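You operate a simulated robot arm through the tools that you are given. There is no shell and no other tool. Be economical: measure what you need, move in short steps, check, and stop when the job is done.

The job below is to be done with a simulated two-armed robot. You get a single attempt, and the scene is never put back.

## Task
Take the green checked cloth from the range end of the long worktop and lay it out flat on the middle of the long worktop.

Only the result counts: the job must be done as asked and must still hold three seconds after the hand-in. Knocking over, shifting, dropping, spilling or breaking anything else fails it. Flat cloth is picked up by pressing the open fingertips on it (5 to 10 N) and closing them slowly along it; thin cloth reads only 2 to 8 mm in the jaws.

## Robot
Two 7-joint arms with two-finger parallel grippers on one trunk, on a base that drives. Base frame: it is fixed to the floor where the robot stands at the start and does not move with it; the origin is under the middle of the robot, x ahead of it, y to its left, z up. Lengths are in mm, angles in degrees, forces in N, time in s.
The left shoulder is at the start at [70, 163, 1245], the right one opposite. Places, roughly: middle of the long worktop [700, 600, 900]. Payload 3.43 kg a hand.
Tool frame (each hand has its own): the origin (TCP) lies between the finger pads and is the grasp point; the fingertips stand 34 mm ahead of it; z points along the fingers, y is the line along which they close. The gripper opens to 128 mm. The fingers are 24 mm wide and 12 mm thick; the gripper's body (48 by 130 mm) begins 96 mm behind the TCP.
Orientation is told as [roll, pitch, yaw] about the base's x, y, z axes, in that order, counted from this pose: with the fingers straight down and closing along the base's y, the tool's x points along the base's -x, its y along +y and its z along -z.

## Interface
- The arms move only by the tool arm_command. It takes "left_plan", "right_plan" or both (then of equal length, played together; a hand with none holds still); each is one flat list of numbers, 7 for each row, row after row: the shift along the tool's x, y, z in m, then the turn, a rotation vector about the tool's x, y, z in degrees, then the closure, from 0 (fully open) to 1 (shut). In form: [tx, ty, tz, rx, ry, rz, jaw, tx, ty, tz, rx, ry, rz, jaw, ...]. A call has 1 to 20 rows; each row shifts and turns the commanded pose from where the row before left it, along the tool's axes as they then stand. Each row takes 0.2 s and may step no farther than 50 mm and 8.6 degrees from the row before; otherwise, or with a gripper value out of range, the whole call is refused. A pose out of reach is approached as far as the arm can. The call stops where the force on the tool passes 40 N (or 10 N more than at its start, if that is more) or the arm is blocked; 0.2 s more then pass. The fingers move at their own pace (about 153 mm/s each) and stop on an object; they squeeze with about 35 N. The grip force told is the motor's: it shows also when the fingers shut on nothing. Time passes only in rows, and 0.2 s behind the last, so rows that do not move let the fingers close. The reply holds the time, the measured pose of the TCP, the force on the tool along the base axes, the opening and the grip force, in the units named above and with some noise.
- Cameras (640 x 400 px; columns grow to the right, rows downward): "scene" is now at [121.6, 51.7, 1470.3]; the picture's right is [0.59, -0.81, 0.00], its down [-0.48, -0.34, -0.81] and it looks along [0.66, 0.47, -0.59] (base axes); focal length 285 px, centre (320, 200). "left" rides on the left gripper at [76, 11, -160] in its tool frame; the picture's right is [-0.15, 0.99, 0.00], its down [-0.88, -0.13, -0.46] and it looks along [-0.45, -0.07, 0.89] (tool axes); focal length 234 px, centre (320, 200). "right" rides on the right gripper at [76, -11, -160] in its tool frame; the picture's right is [0.15, 0.99, 0.00], its down [-0.88, 0.13, -0.46] and it looks along [-0.45, 0.07, 0.89] (tool axes); focal length 234 px, centre (320, 200). There is no depth. A picture from a camera that has moved, and an enlarged one, comes with that camera's place and axes in the base frame and with its lens.
- get_image(camera): a new picture of that camera. The clock stands still meanwhile.
- slide_trunk(by): slides the trunk up (or, below 0, down) by that many mm; the arms and the scene camera ride with it, the base frame stays. It gives what a move gives, with no picture.
- roll_base(legs): drives the robot by 1 to 6 legs, each [ahead, left, turn to the left] in mm, mm and degrees, along the robot's own axes; the way and the turn of a leg run together, so that a leg with both is an arc; at most 1500 mm and 180 degrees a leg. The arms and the cameras ride along, it lands a little off, and it stops where it bumps. It gives what a move gives.
- aim_head(pan, tilt): turns the head with the scene camera to pan (to the left, within 86 degrees either way) and tilt (down, from -29 to 69), counted from straight ahead of the robot. It gives what a move gives.
- zoom(camera, box): a new picture of the part [left, top, right, bottom] of that camera's present view, enlarged. The clock stands still meanwhile.
- close_job(): hands the job in; it is judged then, once.

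Work in short steps. Places have to be worked out from the pictures, the camera data and where the tool is seen: move nearer, look again, correct. Check each grasp and each placing, and mend what went wrong. You have 120 turns and 88 pictures in all, those below and enlarged ones among them. Open the grippers and draw the arms clear of the work before you hand the job in, unless the task says otherwise; then end with one line.

The tools are called after "Call:" by a JSON object that holds its "fn" and its "kwargs". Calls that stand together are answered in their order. arm_command: Moves the arms, as the interface text tells. Its arguments: {"type":"object","properties":{"left_plan":{"type":"array","items":{"type":"number"}},"right_plan":{"type":"array","items":{"type":"number"}}},"required":[]} The other tools are called the same way: slide_trunk (by) slides the trunk up or down; roll_base (legs) drives the base; aim_head (pan, tilt) turns the head that bears the scene camera; get_image (camera) takes a picture; zoom (camera, box) takes an enlarged picture of a part of a camera's view; close_job () hands the job in.

At the start:

```text
t: 0.0
left_tool_pos: [452.0, 563.9, 1164.7]
left_tcp_rot: [0.0, -0.1, 0.0]
left_ft_force: [0.2, -0.1, -0.5]
left_grip_width: 127.9
left_grasp_force: 0.1
right_tool_pos: [600.7, 57.9, 1231.1]
right_tcp_rot: [0.0, -0.1, 0.0]
right_ft_force: [-0.4, -0.1, 0.2]
right_grip_width: 128.4
right_grasp_force: 0.0
trunk travel left (down, up): [-725.0, 215.0]
robot x, y, heading: [-1.2, -1.7, 0.2]
head pan, tilt: [35.9, 35.9]
```

scene: 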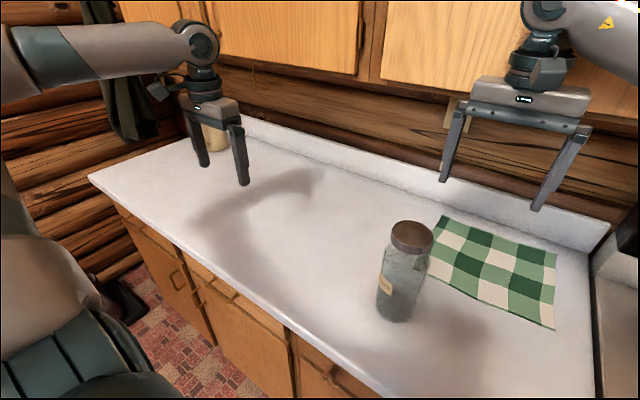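
right: 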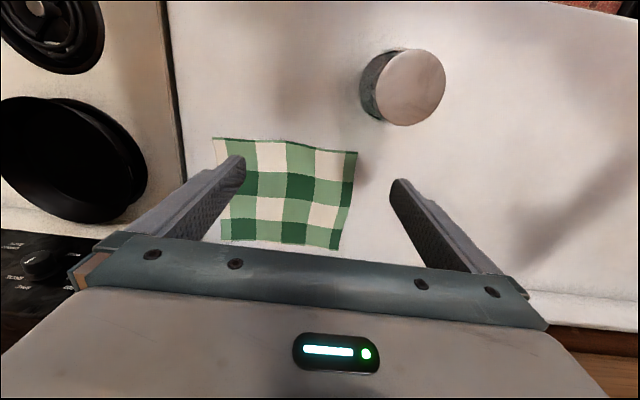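
left: 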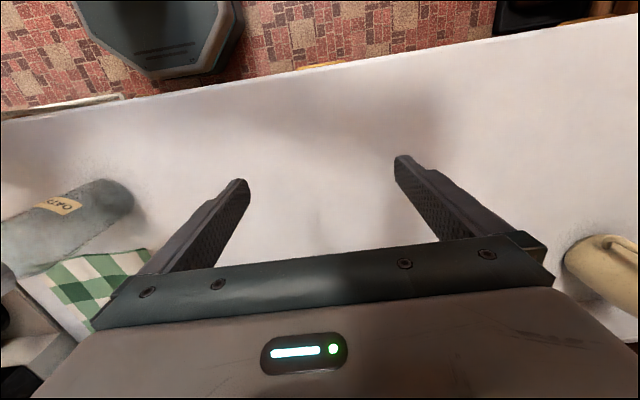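

The cloth looks to lie at about x 700–1000, y −170 to 130, and the jar stands near (550, 135), about 250 tall. I raise the trunk so the forearms clear the jar, and aim the head at the cloth.

Call:
{"fn": "slide_trunk", "kwargs": {"by": 150}}

Call:
{"fn": "aim_head", "kwargs": {"pan": 0, "tilt": 45}}

Call:
{"fn": "get_image", "kwargs": {"camera": "scene"}}

```text
t: 1.8
left_tool_pos: [453.7, 563.6, 1313.8]
left_tcp_rot: [-0.1, 0.0, 0.1]
left_ft_force: [0.1, 1.0, 0.0]
left_grip_width: 128.2
left_grasp_force: 0.1
right_tool_pos: [602.5, 58.0, 1381.8]
right_tcp_rot: [0.0, -0.1, 0.0]
right_ft_force: [0.6, -0.3, -0.5]
right_grip_width: 128.0
right_grasp_force: 0.0
trunk travel left (down, up): [-875.0, 65.0]
robot x, y, heading: [-2.3, 2.5, 0.0]
head pan, tilt: [35.9, 35.9]
```

```text
t: 2.8
left_tool_pos: [450.3, 563.7, 1312.9]
left_tcp_rot: [0.1, 0.0, -0.1]
left_ft_force: [0.0, 0.4, -0.6]
left_grip_width: 128.0
left_grasp_force: 0.0
right_tool_pos: [601.1, 58.1, 1381.9]
right_tcp_rot: [0.0, 0.0, 0.0]
right_ft_force: [0.2, -0.4, 1.3]
right_grip_width: 128.3
right_grasp_force: 0.0
trunk travel left (down, up): [-875.0, 65.0]
robot x, y, heading: [-3.7, -3.4, -0.1]
head pan, tilt: [0.0, 45.0]
```

```text
84 pictures are left
camera scene: at [131.9, 0.5, 1606.9], right [0.0, -1.0, 0.0], down [-0.71, 0.0, -0.71], along [0.71, 0.0, -0.71], focal length 285 px, centre (320, 200)
```

scene: 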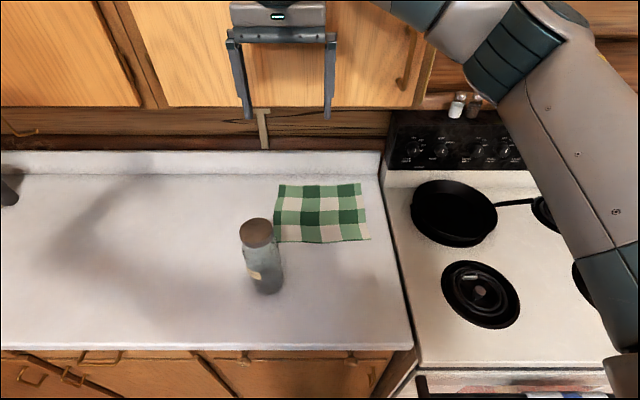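

Refined places: cloth x 690–970, y −160 to 150; jar centre about (541, 147), top about z 1110. I bring both hands, well above the jar, over the cloth's near corners.

Call:
{"fn": "arm_command", "kwargs": {"right_plan": [-0.019, -0.0305, 0.0217, 0, 0, 0, 0.6, -0.019, -0.0305, 0.0217, 0, 0, 0, 0.6, -0.019, -0.0305, 0.0217, 0, 0, 0, 0.6, -0.019, -0.0305, 0.0217, 0, 0, 0, 0.6, -0.019, -0.0305, 0.0217, 0, 0, 0, 0.6, -0.019, -0.0305, 0.0217, 0, 0, 0, 0.6, 0, 0, 0, 0, 0, 0, 0.6, 0, 0, 0, 0, 0, 0, 0.6, 0, 0, 0, 0, 0, 0, 0.6, 0, 0, 0, 0, 0, 0, 0.6, 0, 0, 0, 0, 0, 0, 0.6, 0, 0, 0, 0, 0, 0, 0.6, 0, 0, 0, 0, 0, 0, 0.6, 0, 0, 0, 0, 0, 0, 0.6, 0, 0, 0, 0, 0, 0, 0.6, 0, 0, 0, 0, 0, 0, 0.6], "left_plan": [-0.044, 0, 0, 0, 0, 0, 0.6, -0.044, 0, 0, 0, 0, 0, 0.6, -0.044, 0, 0, 0, 0, 0, 0.6, -0.044, 0, 0, 0, 0, 0, 0.6, -0.044, 0, 0, 0, 0, 0, 0.6, -0.044, 0, 0, 0, 0, 0, 0.6, 0, -0.0454, 0.005, 0, 0, 0, 0.6, 0, -0.0454, 0.005, 0, 0, 0, 0.6, 0, -0.0454, 0.005, 0, 0, 0, 0.6, 0, -0.0454, 0.005, 0, 0, 0, 0.6, 0, -0.0454, 0.005, 0, 0, 0, 0.6, 0, -0.0454, 0.005, 0, 0, 0, 0.6, 0, -0.0454, 0.005, 0, 0, 0, 0.6, 0, -0.0454, 0.005, 0, 0, 0, 0.6, 0, -0.0454, 0.005, 0, 0, 0, 0.6, 0, -0.0454, 0.005, 0, 0, 0, 0.6]}}

Call:
{"fn": "get_image", "kwargs": {"camera": "scene"}}

Call:
{"fn": "get_image", "kwargs": {"camera": "left"}}

Call:
{"fn": "get_image", "kwargs": {"camera": "right"}}

```text
t: 3.3
left_tool_pos: [518.6, 562.4, 1316.7]
left_tcp_rot: [0.2, 0.0, 0.1]
left_ft_force: [-0.7, -0.8, -0.3]
left_grip_width: 51.2
left_grasp_force: 0.1
right_tool_pos: [622.9, 13.5, 1354.1]
right_tcp_rot: [0.3, -0.2, 1.3]
right_ft_force: [-12.4, -4.2, 3.5]
right_grip_width: 51.3
right_grasp_force: 0.0
trunk travel left (down, up): [-875.0, 65.0]
robot x, y, heading: [1.5, 2.2, 0.1]
head pan, tilt: [0.0, 45.0]
stopped in row 2 (right hand): the force on the tool passed its limit (the readings are from after the stop); the commanded pose is now the measured one
```

```text
83 pictures are left
camera scene: at [128.8, -2.0, 1607.1], right [0.0, -1.0, 0.0], down [-0.71, 0.0, -0.71], along [0.71, 0.0, -0.71], focal length 285 px, centre (320, 200)
```

scene: 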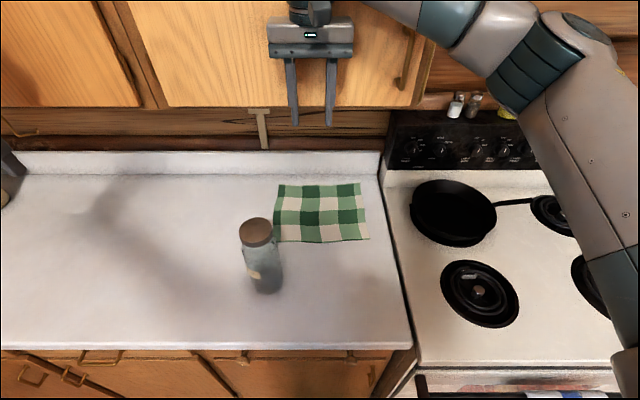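

```text
82 pictures are left
camera left: at [443.8, 572.0, 1476.5], right [0.15, 0.99, 0.0], down [0.88, -0.13, 0.46], along [0.45, -0.06, -0.89], focal length 234 px, centre (320, 200)
```

left: 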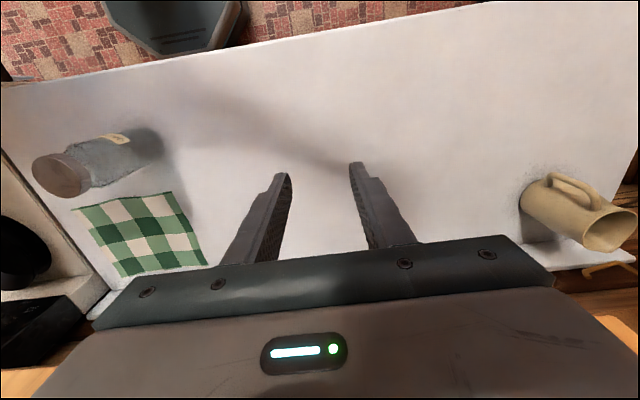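

```text
81 pictures are left
camera right: at [546.4, 0.1, 1513.9], right [-0.17, 0.99, 0.01], down [0.88, 0.15, 0.46], along [0.45, 0.08, -0.89], focal length 234 px, centre (320, 200)
```

right: 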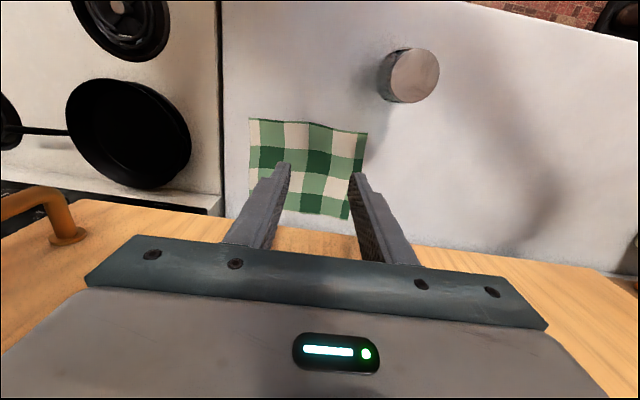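

The right wrist touched the upper cabinet, whose front I put at about x 660 and bottom at about z 1330. I back off, lower both hands to z 1000, and only then go in under it. The left hand stays well left of the jar.

Call:
{"fn": "arm_command", "kwargs": {"right_plan": [0.04, 0, 0, 0, 0, 0, 0.6, 0, -0.016, 0.0393, 0, 0, 0, 0.6, 0, -0.016, 0.0393, 0, 0, 0, 0.6, 0, -0.016, 0.0393, 0, 0, 0, 0.6, 0, -0.016, 0.0393, 0, 0, 0, 0.6, 0, -0.016, 0.0393, 0, 0, 0, 0.6, 0, -0.016, 0.0393, 0, 0, 0, 0.6, 0, -0.016, 0.0393, 0, 0, 0, 0.6, 0, -0.016, 0.0393, 0, 0, 0, 0.6, 0, -0.016, 0.0393, 0, 0, 0, 0.6, -0.033, 0, 0, 0, 0, 0, 0.6, -0.033, 0, 0, 0, 0, 0, 0.6, -0.033, 0, 0, 0, 0, 0, 0.6, -0.033, 0, 0, 0, 0, 0, 0.6], "left_plan": [0, -0.018, 0.035, 0, 0, 0, 0.6, 0, -0.018, 0.035, 0, 0, 0, 0.6, 0, -0.018, 0.035, 0, 0, 0, 0.6, 0, -0.018, 0.035, 0, 0, 0, 0.6, 0, -0.018, 0.035, 0, 0, 0, 0.6, 0, -0.018, 0.035, 0, 0, 0, 0.6, 0, -0.018, 0.035, 0, 0, 0, 0.6, 0, -0.018, 0.035, 0, 0, 0, 0.6, 0, -0.018, 0.035, 0, 0, 0, 0.6, -0.0412, 0, 0, 0, 0, 0, 0.6, -0.0412, 0, 0, 0, 0, 0, 0.6, -0.0412, 0, 0, 0, 0, 0, 0.6, -0.0412, 0, 0, 0, 0, 0, 0.6, -0.0412, 0, 0, 0, 0, 0, 0.6]}}

Call:
{"fn": "get_image", "kwargs": {"camera": "scene"}}

Call:
{"fn": "get_image", "kwargs": {"camera": "right"}}

```text
t: 6.3
left_tool_pos: [657.7, 414.3, 1050.7]
left_tcp_rot: [0.0, 0.8, -0.1]
left_ft_force: [-0.7, -0.3, 0.8]
left_grip_width: 51.2
left_grasp_force: 0.0
left hand out of reach, approached as far as the arm can: row 12, 13, 14
right_tool_pos: [717.5, -123.3, 998.2]
right_tcp_rot: [0.2, -0.1, 1.4]
right_ft_force: [-0.2, 0.1, 0.1]
right_grip_width: 51.0
right_grasp_force: 0.0
trunk travel left (down, up): [-875.0, 65.0]
robot x, y, heading: [-1.4, -6.2, -0.1]
head pan, tilt: [0.0, 45.0]
```

```text
80 pictures are left
camera scene: at [126.4, -0.1, 1605.6], right [0.0, -1.0, 0.0], down [-0.71, 0.0, -0.71], along [0.71, 0.0, -0.71], focal length 285 px, centre (320, 200)
```

scene: 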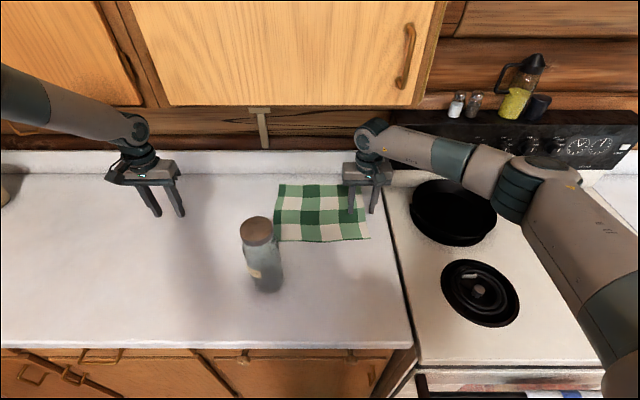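

```text
79 pictures are left
camera right: at [640.4, -136.8, 1158.4], right [-0.17, 0.99, 0.0], down [0.88, 0.15, 0.46], along [0.45, 0.08, -0.89], focal length 234 px, centre (320, 200)
```

right: 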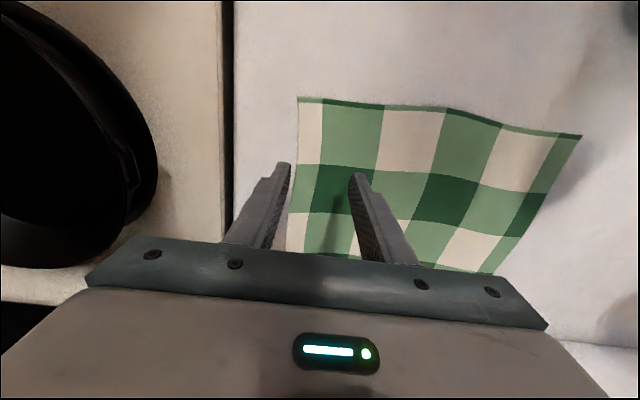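

Triangulating the two views puts the cloth, and so the surface, near z 900. That gives cloth x ≈ 658–922, y ≈ −153 to 143, and the jar near (502, 140). I slide the left hand right, at z 1000 and behind the jar, to y ≈ 110.

Call:
{"fn": "arm_command", "kwargs": {"left_plan": [0, -0.036, 0, 0, 0, 0, 0.6, 0, -0.036, 0, 0, 0, 0, 0.6, 0, -0.036, 0, 0, 0, 0, 0.6, 0, -0.036, 0, 0, 0, 0, 0.6, 0, -0.036, 0, 0, 0, 0, 0.6, 0, -0.036, 0, 0, 0, 0, 0.6, 0, -0.036, 0, 0, 0, 0, 0.6, 0, -0.036, 0, 0, 0, 0, 0.6]}}

Call:
{"fn": "get_image", "kwargs": {"camera": "scene"}}

Call:
{"fn": "get_image", "kwargs": {"camera": "left"}}

```text
t: 8.1
left_tool_pos: [586.3, 202.1, 1133.2]
left_tcp_rot: [0.3, 0.0, 0.0]
left_ft_force: [0.3, -0.6, 0.1]
left_grip_width: 51.0
left_grasp_force: 0.0
left hand out of reach, approached as far as the arm can: row 1, 2, 3, 4, 5, 6, 7, 8
right_tool_pos: [719.8, -128.2, 998.6]
right_tcp_rot: [0.5, -0.1, 1.2]
right_ft_force: [-0.2, -0.5, 0.1]
right_grip_width: 50.8
right_grasp_force: 0.1
trunk travel left (down, up): [-875.0, 65.0]
robot x, y, heading: [0.7, -2.4, -0.1]
head pan, tilt: [0.0, 45.0]
```

```text
78 pictures are left
camera scene: at [131.1, -5.8, 1607.0], right [0.0, -1.0, 0.0], down [-0.71, 0.0, -0.71], along [0.71, 0.0, -0.71], focal length 285 px, centre (320, 200)
```

scene: 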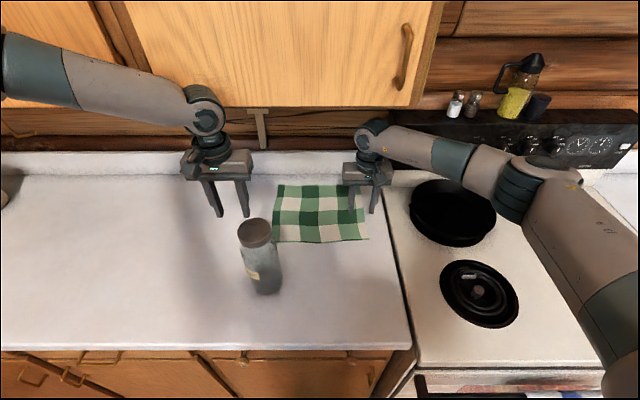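

```text
77 pictures are left
camera left: at [511.0, 210.7, 1293.7], right [0.15, 0.99, 0.0], down [0.88, -0.13, 0.46], along [0.45, -0.06, -0.89], focal length 234 px, centre (320, 200)
```

left: 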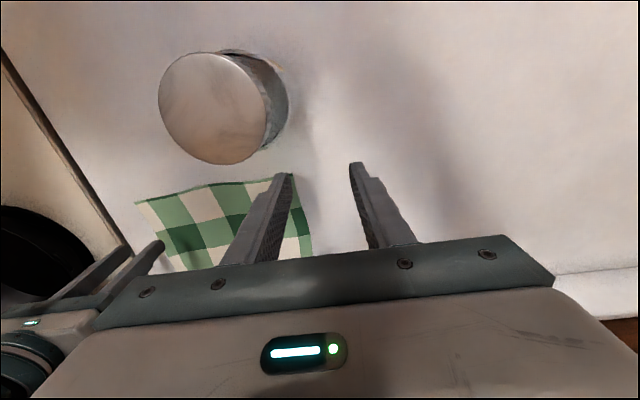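

The left arm jams in its present posture (reported out of reach), and it is hovering close to the jar. I move it away to the left first, then back toward the robot, to regain a reachable pose.

Call:
{"fn": "arm_command", "kwargs": {"left_plan": [0, 0.04, 0, 0, 0, 0, 0.6, 0, 0.04, 0, 0, 0, 0, 0.6, 0, 0.04, 0, 0, 0, 0, 0.6, 0, 0.04, 0, 0, 0, 0, 0.6, 0, 0.04, 0, 0, 0, 0, 0.6, 0, 0.04, 0, 0, 0, 0, 0.6, 0, 0.04, 0, 0, 0, 0, 0.6]}}

```text
t: 9.7
left_tool_pos: [589.6, 489.7, 1133.5]
left_tcp_rot: [0.0, 0.2, 0.0]
left_ft_force: [-0.2, -0.1, 0.9]
left_grip_width: 51.2
left_grasp_force: 0.0
right_tool_pos: [719.1, -121.9, 999.6]
right_tcp_rot: [0.2, -0.2, 1.2]
right_ft_force: [-0.2, 0.6, -0.3]
right_grip_width: 51.0
right_grasp_force: 0.1
trunk travel left (down, up): [-875.0, 65.0]
robot x, y, heading: [1.4, 1.0, 0.1]
head pan, tilt: [0.0, 45.0]
```

The left hand is free again at (590, 490, 1133). I try a nearer line: to y 290, then down and forward, staying clear of the jar.

Call:
{"fn": "arm_command", "kwargs": {"left_plan": [0, -0.04, 0, 0, 0, 0, 0.6, 0, -0.04, 0, 0, 0, 0, 0.6, 0, -0.04, 0, 0, 0, 0, 0.6, 0, -0.04, 0, 0, 0, 0, 0.6, 0, -0.04, 0, 0, 0, 0, 0.6, 0, 0, 0.033, 0, 0, 0, 0.6, 0, 0, 0.033, 0, 0, 0, 0.6, 0, 0, 0.033, 0, 0, 0, 0.6, 0, 0, 0.033, 0, 0, 0, 0.6, -0.035, 0, 0, 0, 0, 0, 0.6, -0.035, 0, 0, 0, 0, 0, 0.6, -0.035, 0, 0, 0, 0, 0, 0.6]}}

Call:
{"fn": "get_image", "kwargs": {"camera": "scene"}}

```text
t: 12.3
left_tool_pos: [644.4, 329.7, 1067.3]
left_tcp_rot: [0.0, -0.1, 0.0]
left_ft_force: [-0.4, -0.9, -0.2]
left_grip_width: 51.2
left_grasp_force: 0.1
left hand out of reach, approached as far as the arm can: row 8, 9, 10, 11, 12
right_tool_pos: [720.9, -122.2, 998.8]
right_tcp_rot: [0.3, 0.0, 1.4]
right_ft_force: [0.1, 0.3, -0.6]
right_grip_width: 51.4
right_grasp_force: 0.0
trunk travel left (down, up): [-875.0, 65.0]
robot x, y, heading: [4.5, -0.7, 0.0]
head pan, tilt: [0.0, 45.0]
```

```text
76 pictures are left
camera scene: at [131.7, 1.1, 1606.9], right [0.0, -1.0, 0.0], down [-0.71, 0.0, -0.71], along [0.71, 0.0, -0.71], focal length 285 px, centre (320, 200)
```

scene: 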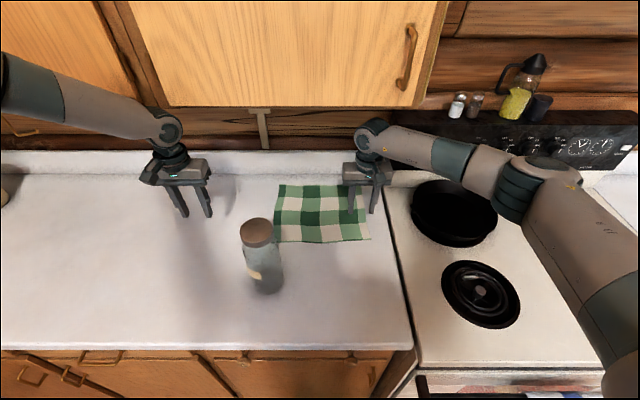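

The left arm's limit trades x against z, so the raised shoulder is to blame. I draw the right hand back out from under the cabinet, raise both, and lower the trunk by 150.

Call:
{"fn": "arm_command", "kwargs": {"right_plan": [0.047, 0, 0, 0, 0, 0, 0.6, 0.047, 0, 0, 0, 0, 0, 0.6, 0.047, 0, 0, 0, 0, 0, 0.6, 0, 0, -0.04, 0, 0, 0, 0.6, 0, 0, -0.04, 0, 0, 0, 0.6, 0, 0, -0.04, 0, 0, 0, 0.6, 0, 0, -0.04, 0, 0, 0, 0.6], "left_plan": [0.02, 0.02, 0, 0, 0, 0, 0.6, 0.02, 0.02, 0, 0, 0, 0, 0.6, 0.02, 0.02, 0, 0, 0, 0, 0.6, 0, 0, -0.03, 0, 0, 0, 0.6, 0, 0, -0.03, 0, 0, 0, 0.6, 0, 0, -0.03, 0, 0, 0, 0.6, 0, 0, -0.03, 0, 0, 0, 0.6]}}

Call:
{"fn": "slide_trunk", "kwargs": {"by": -150}}

```text
t: 13.9
left_tool_pos: [584.3, 384.7, 1186.5]
left_tcp_rot: [0.2, 0.1, 0.2]
left_ft_force: [0.1, -0.6, -0.4]
left_grip_width: 51.4
left_grasp_force: 0.1
right_tool_pos: [579.4, -128.2, 1159.4]
right_tcp_rot: [0.2, -0.1, 1.3]
right_ft_force: [0.2, 0.1, -0.6]
right_grip_width: 50.8
right_grasp_force: 0.0
trunk travel left (down, up): [-875.0, 65.0]
robot x, y, heading: [2.2, 0.6, 0.2]
head pan, tilt: [0.0, 45.0]
```

```text
t: 15.7
left_tool_pos: [584.5, 384.8, 1037.2]
left_tcp_rot: [0.1, 0.1, 0.1]
left_ft_force: [0.2, 0.6, -0.2]
left_grip_width: 51.1
left_grasp_force: 0.0
right_tool_pos: [580.9, -129.1, 1007.5]
right_tcp_rot: [0.3, -0.1, 1.2]
right_ft_force: [0.2, -0.8, 0.6]
right_grip_width: 51.2
right_grasp_force: 0.0
trunk travel left (down, up): [-725.0, 215.0]
robot x, y, heading: [0.2, -0.1, 0.1]
head pan, tilt: [0.0, 45.0]
```

With the trunk back down, I retry the left hand: forward to x 715 and then right behind the jar to about y 160, at z 1000.

Call:
{"fn": "arm_command", "kwargs": {"left_plan": [-0.033, -0.01, 0.009, 0, 0, 0, 0.6, -0.033, -0.01, 0.009, 0, 0, 0, 0.6, -0.033, -0.01, 0.009, 0, 0, 0, 0.6, -0.033, -0.01, 0.009, 0, 0, 0, 0.6, 0, -0.03, 0, 0, 0, 0, 0.6, 0, -0.03, 0, 0, 0, 0, 0.6, 0, -0.03, 0, 0, 0, 0, 0.6, 0, -0.03, 0, 0, 0, 0, 0.6, 0, -0.03, 0, 0, 0, 0, 0.6, 0, -0.03, 0, 0, 0, 0, 0.6]}}

Call:
{"fn": "get_image", "kwargs": {"camera": "scene"}}

Call:
{"fn": "get_image", "kwargs": {"camera": "left"}}

```text
t: 17.9
left_tool_pos: [639.5, 219.8, 1036.1]
left_tcp_rot: [0.1, 0.1, 0.1]
left_ft_force: [0.7, 0.2, -0.5]
left_grip_width: 51.0
left_grasp_force: 0.1
left hand out of reach, approached as far as the arm can: row 4, 5, 6, 7, 8, 9, 10
right_tool_pos: [580.7, -129.9, 1007.9]
right_tcp_rot: [0.2, 0.0, 1.3]
right_ft_force: [1.0, 0.2, -0.7]
right_grip_width: 51.0
right_grasp_force: 0.1
trunk travel left (down, up): [-725.0, 215.0]
robot x, y, heading: [-3.1, -1.5, 0.1]
head pan, tilt: [0.0, 45.0]
```

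```text
75 pictures are left
camera scene: at [131.4, 0.2, 1456.9], right [0.0, -1.0, 0.0], down [-0.71, 0.0, -0.71], along [0.71, 0.0, -0.71], focal length 285 px, centre (320, 200)
```

scene: 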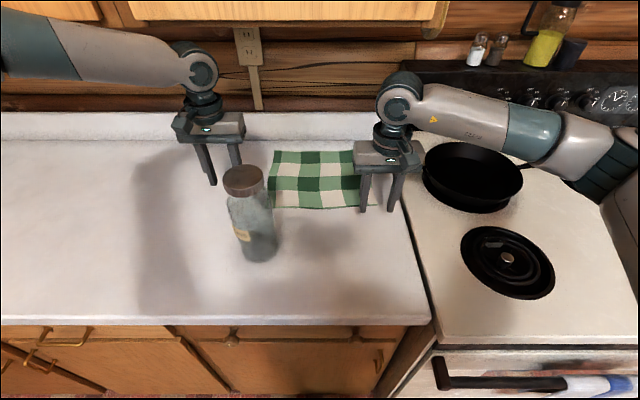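

```text
74 pictures are left
camera left: at [565.0, 231.0, 1195.4], right [0.14, 0.99, 0.0], down [0.88, -0.13, 0.46], along [0.45, -0.07, -0.89], focal length 234 px, centre (320, 200)
```

left: 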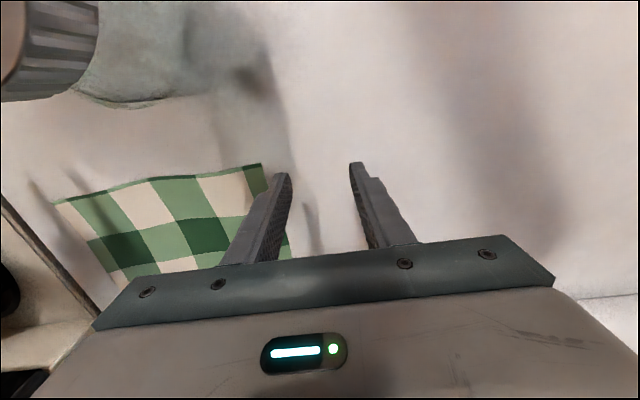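

The left limit recedes as the hand moves inward, which suggests a wrist or yaw limit. I turn the left tool clockwise about 32°, in line with its forearm, and test going forward.

Call:
{"fn": "arm_command", "kwargs": {"left_plan": [0, 0, 0, 0, 0, 8, 0.6, 0, 0, 0, 0, 0, 8, 0.6, 0, 0, 0, 0, 0, 8, 0.6, 0, 0, 0, 0, 0, 8, 0.6, -0.0254, 0.0159, 0, 0, 0, 0, 0.6, -0.0254, 0.0159, 0, 0, 0, 0, 0.6]}}

```text
t: 19.3
left_tool_pos: [670.4, 246.7, 1046.4]
left_tcp_rot: [-0.1, 0.1, -32.0]
left_ft_force: [-0.2, -0.4, -1.1]
left_grip_width: 51.0
left_grasp_force: 0.0
left hand out of reach, approached as far as the arm can: row 5, 6
right_tool_pos: [580.6, -129.2, 1006.4]
right_tcp_rot: [0.3, -0.2, 1.2]
right_ft_force: [0.6, 0.3, 0.1]
right_grip_width: 51.3
right_grasp_force: 0.1
trunk travel left (down, up): [-725.0, 215.0]
robot x, y, heading: [-0.2, 0.5, -0.2]
head pan, tilt: [0.0, 45.0]
```

Yaw made no difference, so I look at the left arm's posture itself.

Call:
{"fn": "aim_head", "kwargs": {"pan": 45, "tilt": 20}}

Call:
{"fn": "get_image", "kwargs": {"camera": "scene"}}

Call:
{"fn": "aim_head", "kwargs": {"pan": -45, "tilt": 20}}

Call:
{"fn": "get_image", "kwargs": {"camera": "scene"}}

```text
t: 20.4
left_tool_pos: [668.6, 246.6, 1047.2]
left_tcp_rot: [0.0, 0.0, -31.9]
left_ft_force: [0.5, -0.2, 0.4]
left_grip_width: 51.1
left_grasp_force: 0.1
right_tool_pos: [581.8, -129.0, 1008.1]
right_tcp_rot: [0.3, -0.1, 1.3]
right_ft_force: [0.4, -0.1, -0.5]
right_grip_width: 51.3
right_grasp_force: 0.0
trunk travel left (down, up): [-725.0, 215.0]
robot x, y, heading: [-4.3, 1.2, 0.3]
head pan, tilt: [45.0, 20.0]
```

```text
73 pictures are left
camera scene: at [116.5, 66.3, 1495.5], right [0.71, -0.71, 0.0], down [-0.24, -0.24, -0.94], along [0.66, 0.66, -0.34], focal length 285 px, centre (320, 200)
```

scene: 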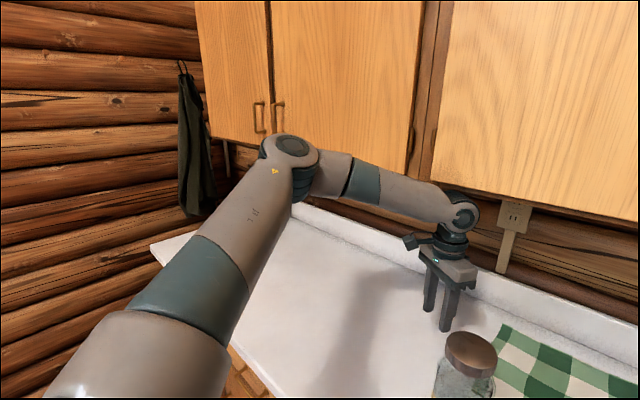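

```text
t: 22.1
left_tool_pos: [669.4, 246.2, 1048.5]
left_tcp_rot: [0.0, 0.1, -31.9]
left_ft_force: [0.2, 0.6, 1.4]
left_grip_width: 51.4
left_grasp_force: 0.1
right_tool_pos: [580.8, -128.8, 1006.7]
right_tcp_rot: [0.3, 0.0, 1.2]
right_ft_force: [0.3, 0.2, 0.2]
right_grip_width: 51.2
right_grasp_force: 0.2
trunk travel left (down, up): [-725.0, 215.0]
robot x, y, heading: [-0.7, -0.3, 0.1]
head pan, tilt: [-45.0, 20.0]
```

```text
72 pictures are left
camera scene: at [116.6, -65.3, 1495.5], right [-0.71, -0.71, 0.0], down [-0.24, 0.24, -0.94], along [0.67, -0.66, -0.34], focal length 285 px, centre (320, 200)
```

scene: 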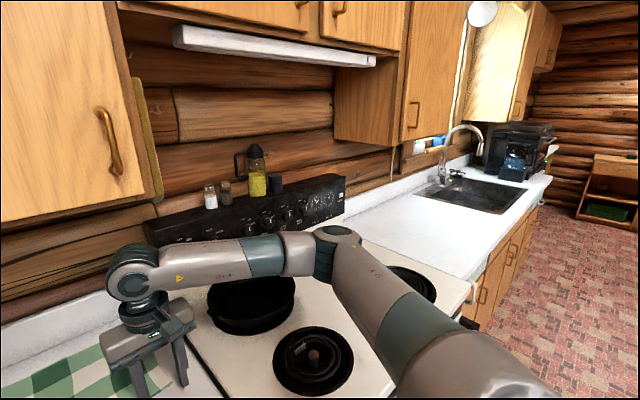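

The left elbow is swivelled about 150 mm higher than the right one, and that is what limits the left arm. I will drag the cloth by its left edge with the better-placed right arm instead. First I draw the left hand back and raise the trunk again, so the right arm will pass over the jar.

Call:
{"fn": "arm_command", "kwargs": {"left_plan": [0.0127, 0.04, -0.01, 0, 0, -8, 0.6, 0.02, 0.04, -0.01, 0, 0, -8, 0.6, 0.03, 0.03, -0.01, 0, 0, -8, 0.6, 0.04, 0.02, -0.01, 0, 0, -8, 0.6, 0.04, 0, 0, 0, 0, 0, 0.6]}}

Call:
{"fn": "slide_trunk", "kwargs": {"by": 180}}

Call:
{"fn": "aim_head", "kwargs": {"pan": 0, "tilt": 45}}

Call:
{"fn": "arm_command", "kwargs": {"right_plan": [0, 0, 0.04, 0, 0, -0.6, 0.6, 0, 0, 0.04, 0, 0, -0.6, 0.6, 0, 0, 0.04, 0, 0, 0, 0.6, 0, 0, 0.04, 0, 0, 0, 0.6, 0, 0, 0.025, 0, 0, 0, 0.6, -0.04, 0, 0, 0, 0, 0, 0.6, -0.04, 0, 0, 0, 0, 0, 0.6, -0.04, 0, 0, 0, 0, 0, 0.6, -0.03, 0, 0, 0, 0, 0, 0.6]}}

```text
t: 23.2
left_tool_pos: [584.1, 394.1, 1092.7]
left_tcp_rot: [0.2, -0.1, 0.3]
left_ft_force: [0.4, -0.1, -0.5]
left_grip_width: 51.2
left_grasp_force: 0.1
right_tool_pos: [581.9, -130.2, 1007.7]
right_tcp_rot: [0.5, 0.0, 1.3]
right_ft_force: [0.5, -0.7, -0.3]
right_grip_width: 51.1
right_grasp_force: 0.0
trunk travel left (down, up): [-725.0, 215.0]
robot x, y, heading: [5.5, 0.6, -0.0]
head pan, tilt: [-45.0, 20.0]
```

```text
t: 25.2
left_tool_pos: [579.9, 396.6, 1266.8]
left_tcp_rot: [0.1, 0.0, 0.1]
left_ft_force: [-0.8, 0.6, 0.0]
left_grip_width: 51.2
left_grasp_force: 0.3
right_tool_pos: [581.3, -128.3, 1187.2]
right_tcp_rot: [0.2, -0.1, 1.2]
right_ft_force: [-0.2, -0.1, 0.7]
right_grip_width: 51.1
right_grasp_force: 0.0
trunk travel left (down, up): [-905.0, 35.0]
robot x, y, heading: [-1.6, 0.5, -0.2]
head pan, tilt: [-45.0, 20.0]
```

```text
t: 26.4
left_tool_pos: [580.9, 397.0, 1268.2]
left_tcp_rot: [0.0, 0.0, 0.0]
left_ft_force: [-0.2, -0.6, -0.4]
left_grip_width: 51.2
left_grasp_force: 0.1
right_tool_pos: [581.0, -127.8, 1186.6]
right_tcp_rot: [0.2, -0.2, 1.3]
right_ft_force: [-1.2, 0.4, -0.3]
right_grip_width: 51.0
right_grasp_force: 0.0
trunk travel left (down, up): [-905.0, 35.0]
robot x, y, heading: [0.0, 2.6, 0.2]
head pan, tilt: [0.0, 45.0]
```

```text
t: 28.4
left_tool_pos: [581.6, 397.8, 1267.2]
left_tcp_rot: [0.0, 0.1, 0.2]
left_ft_force: [-0.4, 0.3, 0.3]
left_grip_width: 51.3
left_grasp_force: 0.1
right_tool_pos: [732.8, -118.9, 1000.9]
right_tcp_rot: [0.4, 0.0, 2.4]
right_ft_force: [0.4, -0.1, -0.8]
right_grip_width: 51.3
right_grasp_force: 0.2
trunk travel left (down, up): [-905.0, 35.0]
robot x, y, heading: [-2.7, -1.1, 0.1]
head pan, tilt: [0.0, 45.0]
```

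The right hand is under the cabinet at (733, −119, 1001). I drive the base left 235 so the hand stands over the cloth's left edge, with the left arm drawn back a little first.

Call:
{"fn": "arm_command", "kwargs": {"left_plan": [0.04, 0, 0, 0, 0, 0, 0.6, 0.04, 0, 0, 0, 0, 0, 0.6], "right_plan": [-0.03, 0, 0, 0, 0, 1.2, 0.6, -0.03, 0, 0, 0, 0, 1.2, 0.6]}}

Call:
{"fn": "roll_base", "kwargs": {"legs": [[0, 235, 0]]}}

Call:
{"fn": "get_image", "kwargs": {"camera": "scene"}}

Call:
{"fn": "get_image", "kwargs": {"camera": "right"}}

```text
t: 29.0
left_tool_pos: [499.1, 398.1, 1266.8]
left_tcp_rot: [0.0, 0.0, 0.1]
left_ft_force: [-0.3, 0.5, 0.4]
left_grip_width: 51.4
left_grasp_force: 0.1
right_tool_pos: [789.1, -117.3, 1003.7]
right_tcp_rot: [0.2, -0.1, 0.1]
right_ft_force: [0.4, -0.3, -0.3]
right_grip_width: 51.3
right_grasp_force: 0.1
trunk travel left (down, up): [-905.0, 35.0]
robot x, y, heading: [1.7, 4.8, 0.0]
head pan, tilt: [0.0, 45.0]
```

```text
t: 30.7
left_tool_pos: [500.0, 632.7, 1266.8]
left_tcp_rot: [0.1, 0.1, 0.1]
left_ft_force: [-0.2, 0.2, 0.2]
left_grip_width: 51.2
left_grasp_force: 0.1
right_tool_pos: [789.4, 119.2, 1002.8]
right_tcp_rot: [0.4, 0.0, 0.2]
right_ft_force: [0.1, -0.8, 0.4]
right_grip_width: 51.2
right_grasp_force: 0.0
trunk travel left (down, up): [-905.0, 35.0]
robot x, y, heading: [1.6, 239.0, 0.0]
head pan, tilt: [0.0, 45.0]
```

```text
71 pictures are left
camera scene: at [131.3, 236.5, 1636.9], right [0.0, -1.0, 0.0], down [-0.71, 0.0, -0.71], along [0.71, 0.0, -0.71], focal length 285 px, centre (320, 200)
```

scene: 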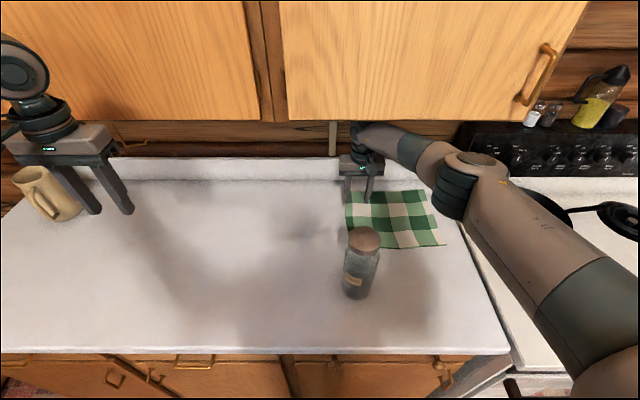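

```text
70 pictures are left
camera right: at [713.4, 107.9, 1162.1], right [-0.15, 0.99, 0.01], down [0.88, 0.13, 0.46], along [0.45, 0.07, -0.89], focal length 234 px, centre (320, 200)
```

right: 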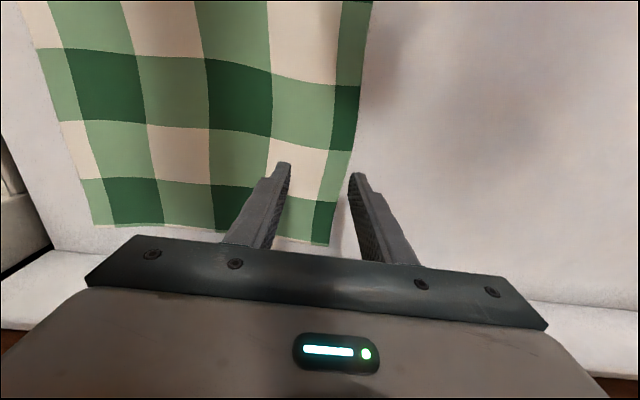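

The cloth's left edge is at y ≈ 150 by the hand camera, with its middle at x ≈ 787. I shift the hand 15 to the right so both fingertips stand on the cloth, then lower to just above it.

Call:
{"fn": "arm_command", "kwargs": {"right_plan": [0, -0.015, 0.02, 0, 0, 0, 0.65, 0, 0, 0.02, 0, 0, 0, 0.65, 0, 0, 0.015, 0, 0, 0, 0.65]}}

Call:
{"fn": "get_image", "kwargs": {"camera": "right"}}

```text
t: 31.5
left_tool_pos: [499.9, 638.1, 1267.0]
left_tcp_rot: [0.0, 0.1, 0.3]
left_ft_force: [-0.9, -0.7, -0.5]
left_grip_width: 51.1
left_grasp_force: 0.1
right_tool_pos: [789.7, 110.5, 949.4]
right_tcp_rot: [0.1, 0.0, 0.1]
right_ft_force: [0.3, -0.1, 0.3]
right_grip_width: 44.8
right_grasp_force: 0.1
trunk travel left (down, up): [-905.0, 35.0]
robot x, y, heading: [3.3, 239.0, 0.2]
head pan, tilt: [0.0, 45.0]
```

```text
69 pictures are left
camera right: at [712.8, 98.7, 1108.5], right [-0.15, 0.99, 0.0], down [0.88, 0.13, 0.46], along [0.45, 0.07, -0.89], focal length 234 px, centre (320, 200)
```

right: 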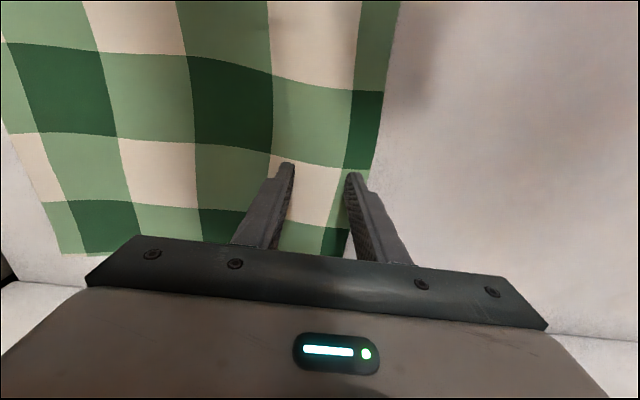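

The outer fingertip is just inside the edge. I go down in small steps until it touches.

Call:
{"fn": "arm_command", "kwargs": {"right_plan": [0, 0, 0.006, 0, 0, 0, 0.65, 0, 0, 0.005, 0, 0, 0, 0.65]}}

```text
t: 32.1
left_tool_pos: [495.3, 635.7, 1269.2]
left_tcp_rot: [0.0, -0.1, 0.1]
left_ft_force: [0.3, -0.4, 0.4]
left_grip_width: 51.2
left_grasp_force: 0.1
right_tool_pos: [788.7, 109.2, 944.2]
right_tcp_rot: [0.2, -0.7, 0.2]
right_ft_force: [7.5, -1.1, 40.8]
right_grip_width: 44.5
right_grasp_force: 0.4
trunk travel left (down, up): [-905.0, 35.0]
robot x, y, heading: [-0.5, 240.2, 0.0]
head pan, tilt: [0.0, 45.0]
```

That is contact, but 41 N is too hard; the surface is near z 910. I back off 4.5 mm.

Call:
{"fn": "arm_command", "kwargs": {"right_plan": [0, 0, -0.0045, 0, 0, 0, 0.65]}}

```text
t: 32.5
left_tool_pos: [496.5, 635.4, 1267.8]
left_tcp_rot: [0.0, -0.1, 0.2]
left_ft_force: [0.0, 0.5, 0.2]
left_grip_width: 51.1
left_grasp_force: 0.0
right_tool_pos: [788.3, 108.6, 945.7]
right_tcp_rot: [0.2, -0.3, 0.1]
right_ft_force: [3.3, -1.5, 29.9]
right_grip_width: 44.8
right_grasp_force: 0.0
trunk travel left (down, up): [-905.0, 35.0]
robot x, y, heading: [-2.8, 241.4, 0.4]
head pan, tilt: [0.0, 45.0]
```

Call:
{"fn": "arm_command", "kwargs": {"right_plan": [0, 0, -0.004, 0, 0, 0, 0.65, 0, 0, 0, 0, 0, 0, 0.65]}}

```text
t: 33.1
left_tool_pos: [497.9, 636.7, 1267.4]
left_tcp_rot: [0.1, 0.0, 0.2]
left_ft_force: [0.1, -0.4, -0.1]
left_grip_width: 50.9
left_grasp_force: 0.0
right_tool_pos: [788.2, 108.5, 944.9]
right_tcp_rot: [0.2, 0.0, 0.3]
right_ft_force: [0.0, 0.0, 12.8]
right_grip_width: 44.3
right_grasp_force: 0.1
trunk travel left (down, up): [-905.0, 35.0]
robot x, y, heading: [-1.7, 238.5, 0.4]
head pan, tilt: [0.0, 45.0]
```

It reads 12.8 N now. I ease off 1 mm to about 8 N and close slowly along the cloth.

Call:
{"fn": "arm_command", "kwargs": {"right_plan": [0, 0, -0.001, 0, 0, 0, 0.65, 0, 0, 0, 0, 0, 0, 0.68, 0, 0, 0, 0, 0, 0, 0.71, 0, 0, 0, 0, 0, 0, 0.74, 0, 0, 0, 0, 0, 0, 0.77, 0, 0, 0, 0, 0, 0, 0.8, 0, 0, 0, 0, 0, 0, 0.83, 0, 0, 0, 0, 0, 0, 0.86, 0, 0, 0, 0, 0, 0, 0.89, 0, 0, 0, 0, 0, 0, 0.92, 0, 0, 0, 0, 0, 0, 0.95, 0, 0, 0, 0, 0, 0, 0.98, 0, 0, 0, 0, 0, 0, 1, 0, 0, 0, 0, 0, 0, 1, 0, 0, 0, 0, 0, 0, 1]}}

Call:
{"fn": "get_image", "kwargs": {"camera": "right"}}

```text
t: 36.3
left_tool_pos: [499.4, 635.9, 1267.7]
left_tcp_rot: [0.1, 0.2, 0.1]
left_ft_force: [-1.1, -0.2, 0.2]
left_grip_width: 51.2
left_grasp_force: 0.0
right_tool_pos: [789.7, 106.9, 946.5]
right_tcp_rot: [0.3, -0.2, 0.2]
right_ft_force: [-0.5, 0.1, -0.2]
right_grip_width: 2.0
right_grasp_force: 35.0
trunk travel left (down, up): [-905.0, 35.0]
robot x, y, heading: [0.7, 238.8, 0.1]
head pan, tilt: [0.0, 45.0]
```

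```text
68 pictures are left
camera right: at [713.7, 95.4, 1105.7], right [-0.15, 0.99, 0.0], down [0.88, 0.13, 0.46], along [0.45, 0.07, -0.89], focal length 234 px, centre (320, 200)
```

right: 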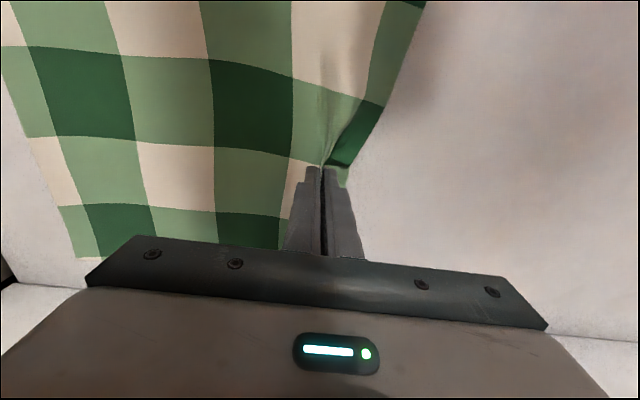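

The cloth is gripped at 2.0 mm with a pinched fold near the edge. I lift it by raising the trunk 35, which also gives the arm more room over the jar, then drive left 150 and check.

Call:
{"fn": "slide_trunk", "kwargs": {"by": 30}}

Call:
{"fn": "roll_base", "kwargs": {"legs": [[0, 150, 0]]}}

Call:
{"fn": "get_image", "kwargs": {"camera": "scene"}}

Call:
{"fn": "get_image", "kwargs": {"camera": "right"}}

```text
t: 37.1
left_tool_pos: [499.5, 635.6, 1298.5]
left_tcp_rot: [0.1, 0.1, 0.2]
left_ft_force: [-1.2, 0.9, 0.0]
left_grip_width: 51.0
left_grasp_force: 0.0
right_tool_pos: [789.5, 107.4, 976.2]
right_tcp_rot: [0.3, -0.1, 0.2]
right_ft_force: [0.9, 0.5, -1.0]
right_grip_width: 1.9
right_grasp_force: 34.7
trunk travel left (down, up): [-935.0, 5.0]
robot x, y, heading: [0.2, 241.5, 0.3]
head pan, tilt: [0.0, 45.0]
```

```text
t: 38.4
left_tool_pos: [501.0, 775.3, 1298.2]
left_tcp_rot: [0.2, 0.1, 0.1]
left_ft_force: [-0.5, 0.0, -0.3]
left_grip_width: 51.5
left_grasp_force: 0.1
right_tool_pos: [789.8, 247.4, 975.6]
right_tcp_rot: [0.5, -0.1, 0.0]
right_ft_force: [-0.2, -0.5, -0.1]
right_grip_width: 1.9
right_grasp_force: 34.8
trunk travel left (down, up): [-935.0, 5.0]
robot x, y, heading: [1.1, 382.3, 0.1]
head pan, tilt: [0.0, 45.0]
```

```text
67 pictures are left
camera scene: at [130.9, 379.9, 1666.9], right [0.0, -1.0, 0.0], down [-0.71, 0.0, -0.71], along [0.71, 0.0, -0.71], focal length 285 px, centre (320, 200)
```

scene: 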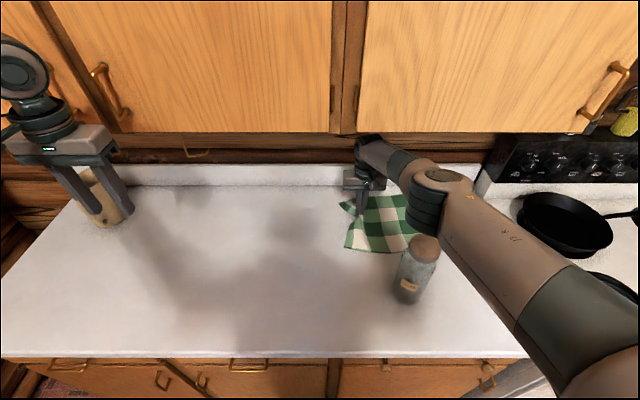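

```text
66 pictures are left
camera right: at [713.1, 235.2, 1135.4], right [-0.15, 0.99, 0.01], down [0.88, 0.13, 0.46], along [0.45, 0.07, -0.89], focal length 234 px, centre (320, 200)
```

right: 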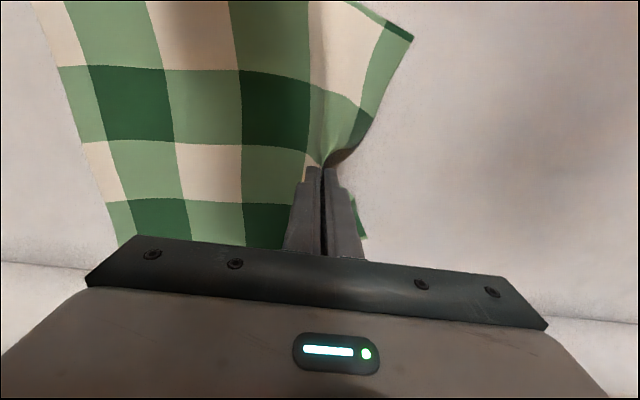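

The cloth follows well and the jar is untouched. I go on 300 left.

Call:
{"fn": "roll_base", "kwargs": {"legs": [[0, 150, 0], [0, 150, 0]]}}

Call:
{"fn": "get_image", "kwargs": {"camera": "scene"}}

Call:
{"fn": "get_image", "kwargs": {"camera": "right"}}

```text
t: 40.8
left_tool_pos: [498.6, 1083.7, 1299.2]
left_tcp_rot: [0.2, 0.1, 0.1]
left_ft_force: [-0.1, -1.1, -0.6]
left_grip_width: 51.0
left_grasp_force: 0.1
right_tool_pos: [788.1, 553.3, 976.5]
right_tcp_rot: [0.3, -0.1, 0.1]
right_ft_force: [-0.1, 0.3, 0.7]
right_grip_width: 1.7
right_grasp_force: 34.8
trunk travel left (down, up): [-935.0, 5.0]
robot x, y, heading: [-2.8, 690.9, 0.5]
head pan, tilt: [0.0, 45.0]
```

```text
65 pictures are left
camera scene: at [129.8, 688.1, 1666.9], right [0.0, -1.0, 0.0], down [-0.71, 0.0, -0.71], along [0.71, 0.0, -0.71], focal length 285 px, centre (320, 200)
```

scene: 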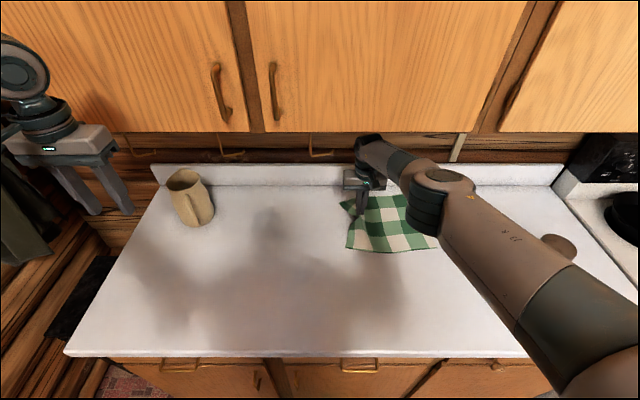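

```text
64 pictures are left
camera right: at [712.1, 542.9, 1135.5], right [-0.15, 0.99, 0.01], down [0.88, 0.13, 0.46], along [0.45, 0.07, -0.89], focal length 234 px, centre (320, 200)
```

right: 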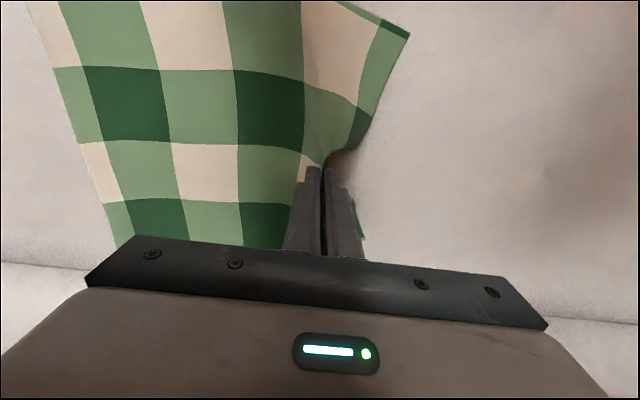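

The cloth trails flat, its centre at about y 450. I bring the left hand inward for room on that side, then drive 150 more.

Call:
{"fn": "arm_command", "kwargs": {"left_plan": [0, -0.04, 0, 0, 0, 0, 0.6, 0, -0.04, 0, 0, 0, 0, 0.6, 0, -0.04, 0, 0, 0, 0, 0.6, 0, -0.04, 0, 0, 0, 0, 0.6]}}

Call:
{"fn": "roll_base", "kwargs": {"legs": [[0, 155, 0]]}}

Call:
{"fn": "get_image", "kwargs": {"camera": "right"}}

```text
t: 41.8
left_tool_pos: [498.7, 921.4, 1295.6]
left_tcp_rot: [0.1, 0.0, 0.1]
left_ft_force: [-0.6, 0.3, -0.5]
left_grip_width: 51.2
left_grasp_force: 0.0
right_tool_pos: [788.9, 555.4, 974.6]
right_tcp_rot: [0.3, 0.0, -0.1]
right_ft_force: [0.4, -0.3, 0.9]
right_grip_width: 2.1
right_grasp_force: 35.4
trunk travel left (down, up): [-935.0, 5.0]
robot x, y, heading: [-0.2, 689.4, -0.0]
head pan, tilt: [0.0, 45.0]
```

```text
t: 43.0
left_tool_pos: [499.9, 1027.2, 1295.2]
left_tcp_rot: [0.0, 0.1, -0.1]
left_ft_force: [-0.3, -0.7, 0.2]
left_grip_width: 51.2
left_grasp_force: 0.0
right_tool_pos: [788.6, 639.4, 974.3]
right_tcp_rot: [-0.2, 0.0, -1.7]
right_ft_force: [0.2, 0.3, 0.2]
right_grip_width: 1.9
right_grasp_force: 34.9
trunk travel left (down, up): [-935.0, 5.0]
robot x, y, heading: [-3.1, 793.5, -0.0]
head pan, tilt: [0.0, 45.0]
stopped in leg 1: the robot was blocked; the commanded pose is now the measured one
```

```text
63 pictures are left
camera right: at [713.0, 631.6, 1134.3], right [-0.12, 0.99, 0.0], down [0.88, 0.1, 0.46], along [0.45, 0.05, -0.89], focal length 234 px, centre (320, 200)
```

right: 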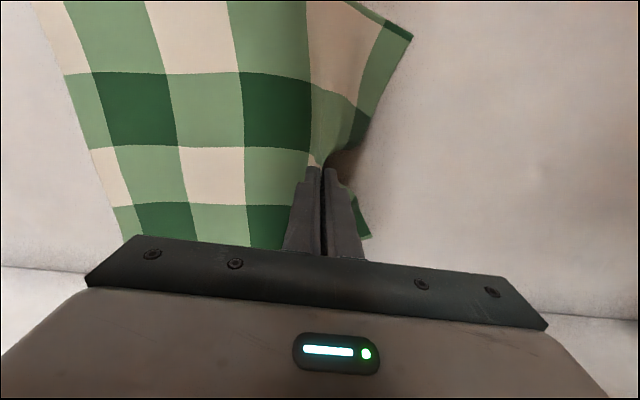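

The right wrist has caught, probably on a hook under the cabinet near y 700. I ease back 15, then lower the trunk 28 to set the edge down.

Call:
{"fn": "arm_command", "kwargs": {"right_plan": [0, -0.015, 0, 0, 0, 0, 1, 0, 0, 0, 0, 0, -1.6, 1]}}

Call:
{"fn": "slide_trunk", "kwargs": {"by": -27}}

Call:
{"fn": "get_image", "kwargs": {"camera": "scene"}}

```text
t: 43.6
left_tool_pos: [500.6, 1025.0, 1295.7]
left_tcp_rot: [0.2, 0.1, -0.2]
left_ft_force: [0.0, 0.2, 0.4]
left_grip_width: 51.4
left_grasp_force: 0.1
right_tool_pos: [789.4, 622.1, 974.7]
right_tcp_rot: [-0.2, -0.1, -0.2]
right_ft_force: [-0.3, -0.9, 1.0]
right_grip_width: 1.8
right_grasp_force: 35.1
trunk travel left (down, up): [-935.0, 5.0]
robot x, y, heading: [-4.7, 798.2, -0.4]
head pan, tilt: [0.0, 45.0]
```

```text
t: 44.4
left_tool_pos: [499.8, 1024.9, 1269.1]
left_tcp_rot: [0.0, 0.1, -0.1]
left_ft_force: [-0.2, -0.4, -0.2]
left_grip_width: 51.3
left_grasp_force: 0.0
right_tool_pos: [788.3, 623.6, 948.6]
right_tcp_rot: [-0.2, 0.0, -0.2]
right_ft_force: [-0.1, -0.5, 0.1]
right_grip_width: 1.5
right_grasp_force: 34.5
trunk travel left (down, up): [-908.0, 32.0]
robot x, y, heading: [-3.4, 792.0, -0.2]
head pan, tilt: [0.0, 45.0]
```

```text
62 pictures are left
camera scene: at [129.6, 795.6, 1639.9], right [0.0, -1.0, 0.0], down [-0.71, 0.0, -0.71], along [0.71, 0.0, -0.71], focal length 285 px, centre (320, 200)
```

scene: 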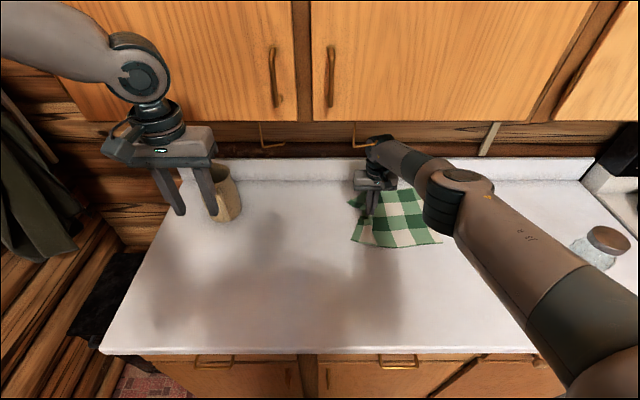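

A hook hangs just left of the wrist, so I cannot go farther left at this x. I release here; next I will grip the near edge and pull the cloth toward the robot, out of the hooks' line.

Call:
{"fn": "arm_command", "kwargs": {"right_plan": [0, 0, 0.001, 0, 0, 0, 0.9, 0, 0, 0, 0, 0, 0, 0.8, 0, 0, 0, 0, 0, 0, 0.7, 0, 0, -0.02, 0, 0, 0, 0.65, 0, 0, -0.02, 0, 0, 0, 0.65, 0.035, -0.03, 0, 0, 0, 0, 0.65, 0.035, -0.03, 0, 0, 0, 0, 0.65, 0.035, -0.03, 0, 0, 0, 0, 0.65, 0.035, -0.03, 0, 0, 0, 0, 0.65]}}

Call:
{"fn": "get_image", "kwargs": {"camera": "right"}}

Call:
{"fn": "get_image", "kwargs": {"camera": "scene"}}

```text
t: 46.4
left_tool_pos: [498.0, 1024.6, 1269.9]
left_tcp_rot: [0.2, 0.0, 0.0]
left_ft_force: [0.6, 0.4, -0.4]
left_grip_width: 51.2
left_grasp_force: 0.0
right_tool_pos: [648.5, 505.7, 988.1]
right_tcp_rot: [-0.1, -0.1, -0.2]
right_ft_force: [-0.8, -0.3, 0.1]
right_grip_width: 44.8
right_grasp_force: 0.0
trunk travel left (down, up): [-908.0, 32.0]
robot x, y, heading: [-3.9, 795.1, -0.1]
head pan, tilt: [0.0, 45.0]
```

```text
61 pictures are left
camera right: at [570.9, 495.0, 1147.9], right [-0.14, 0.99, 0.0], down [0.88, 0.13, 0.46], along [0.45, 0.06, -0.89], focal length 234 px, centre (320, 200)
```

right: 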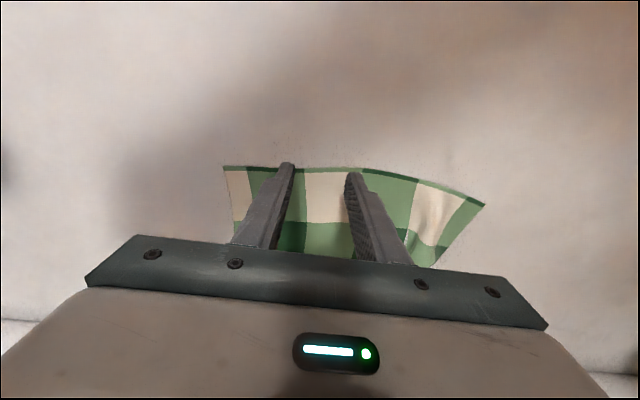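

```text
60 pictures are left
camera scene: at [127.8, 791.8, 1640.1], right [0.0, -1.0, 0.0], down [-0.71, 0.0, -0.71], along [0.71, 0.0, -0.71], focal length 285 px, centre (320, 200)
```

scene: 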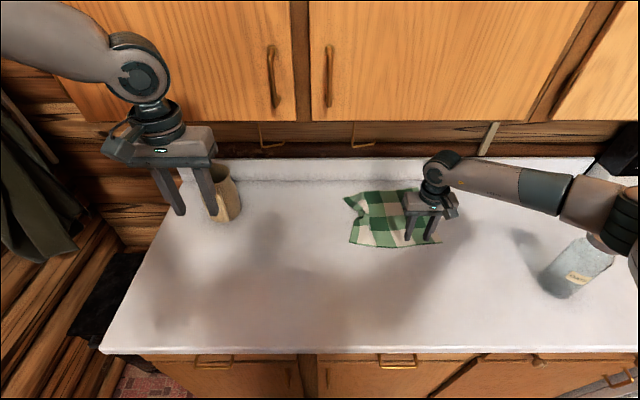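

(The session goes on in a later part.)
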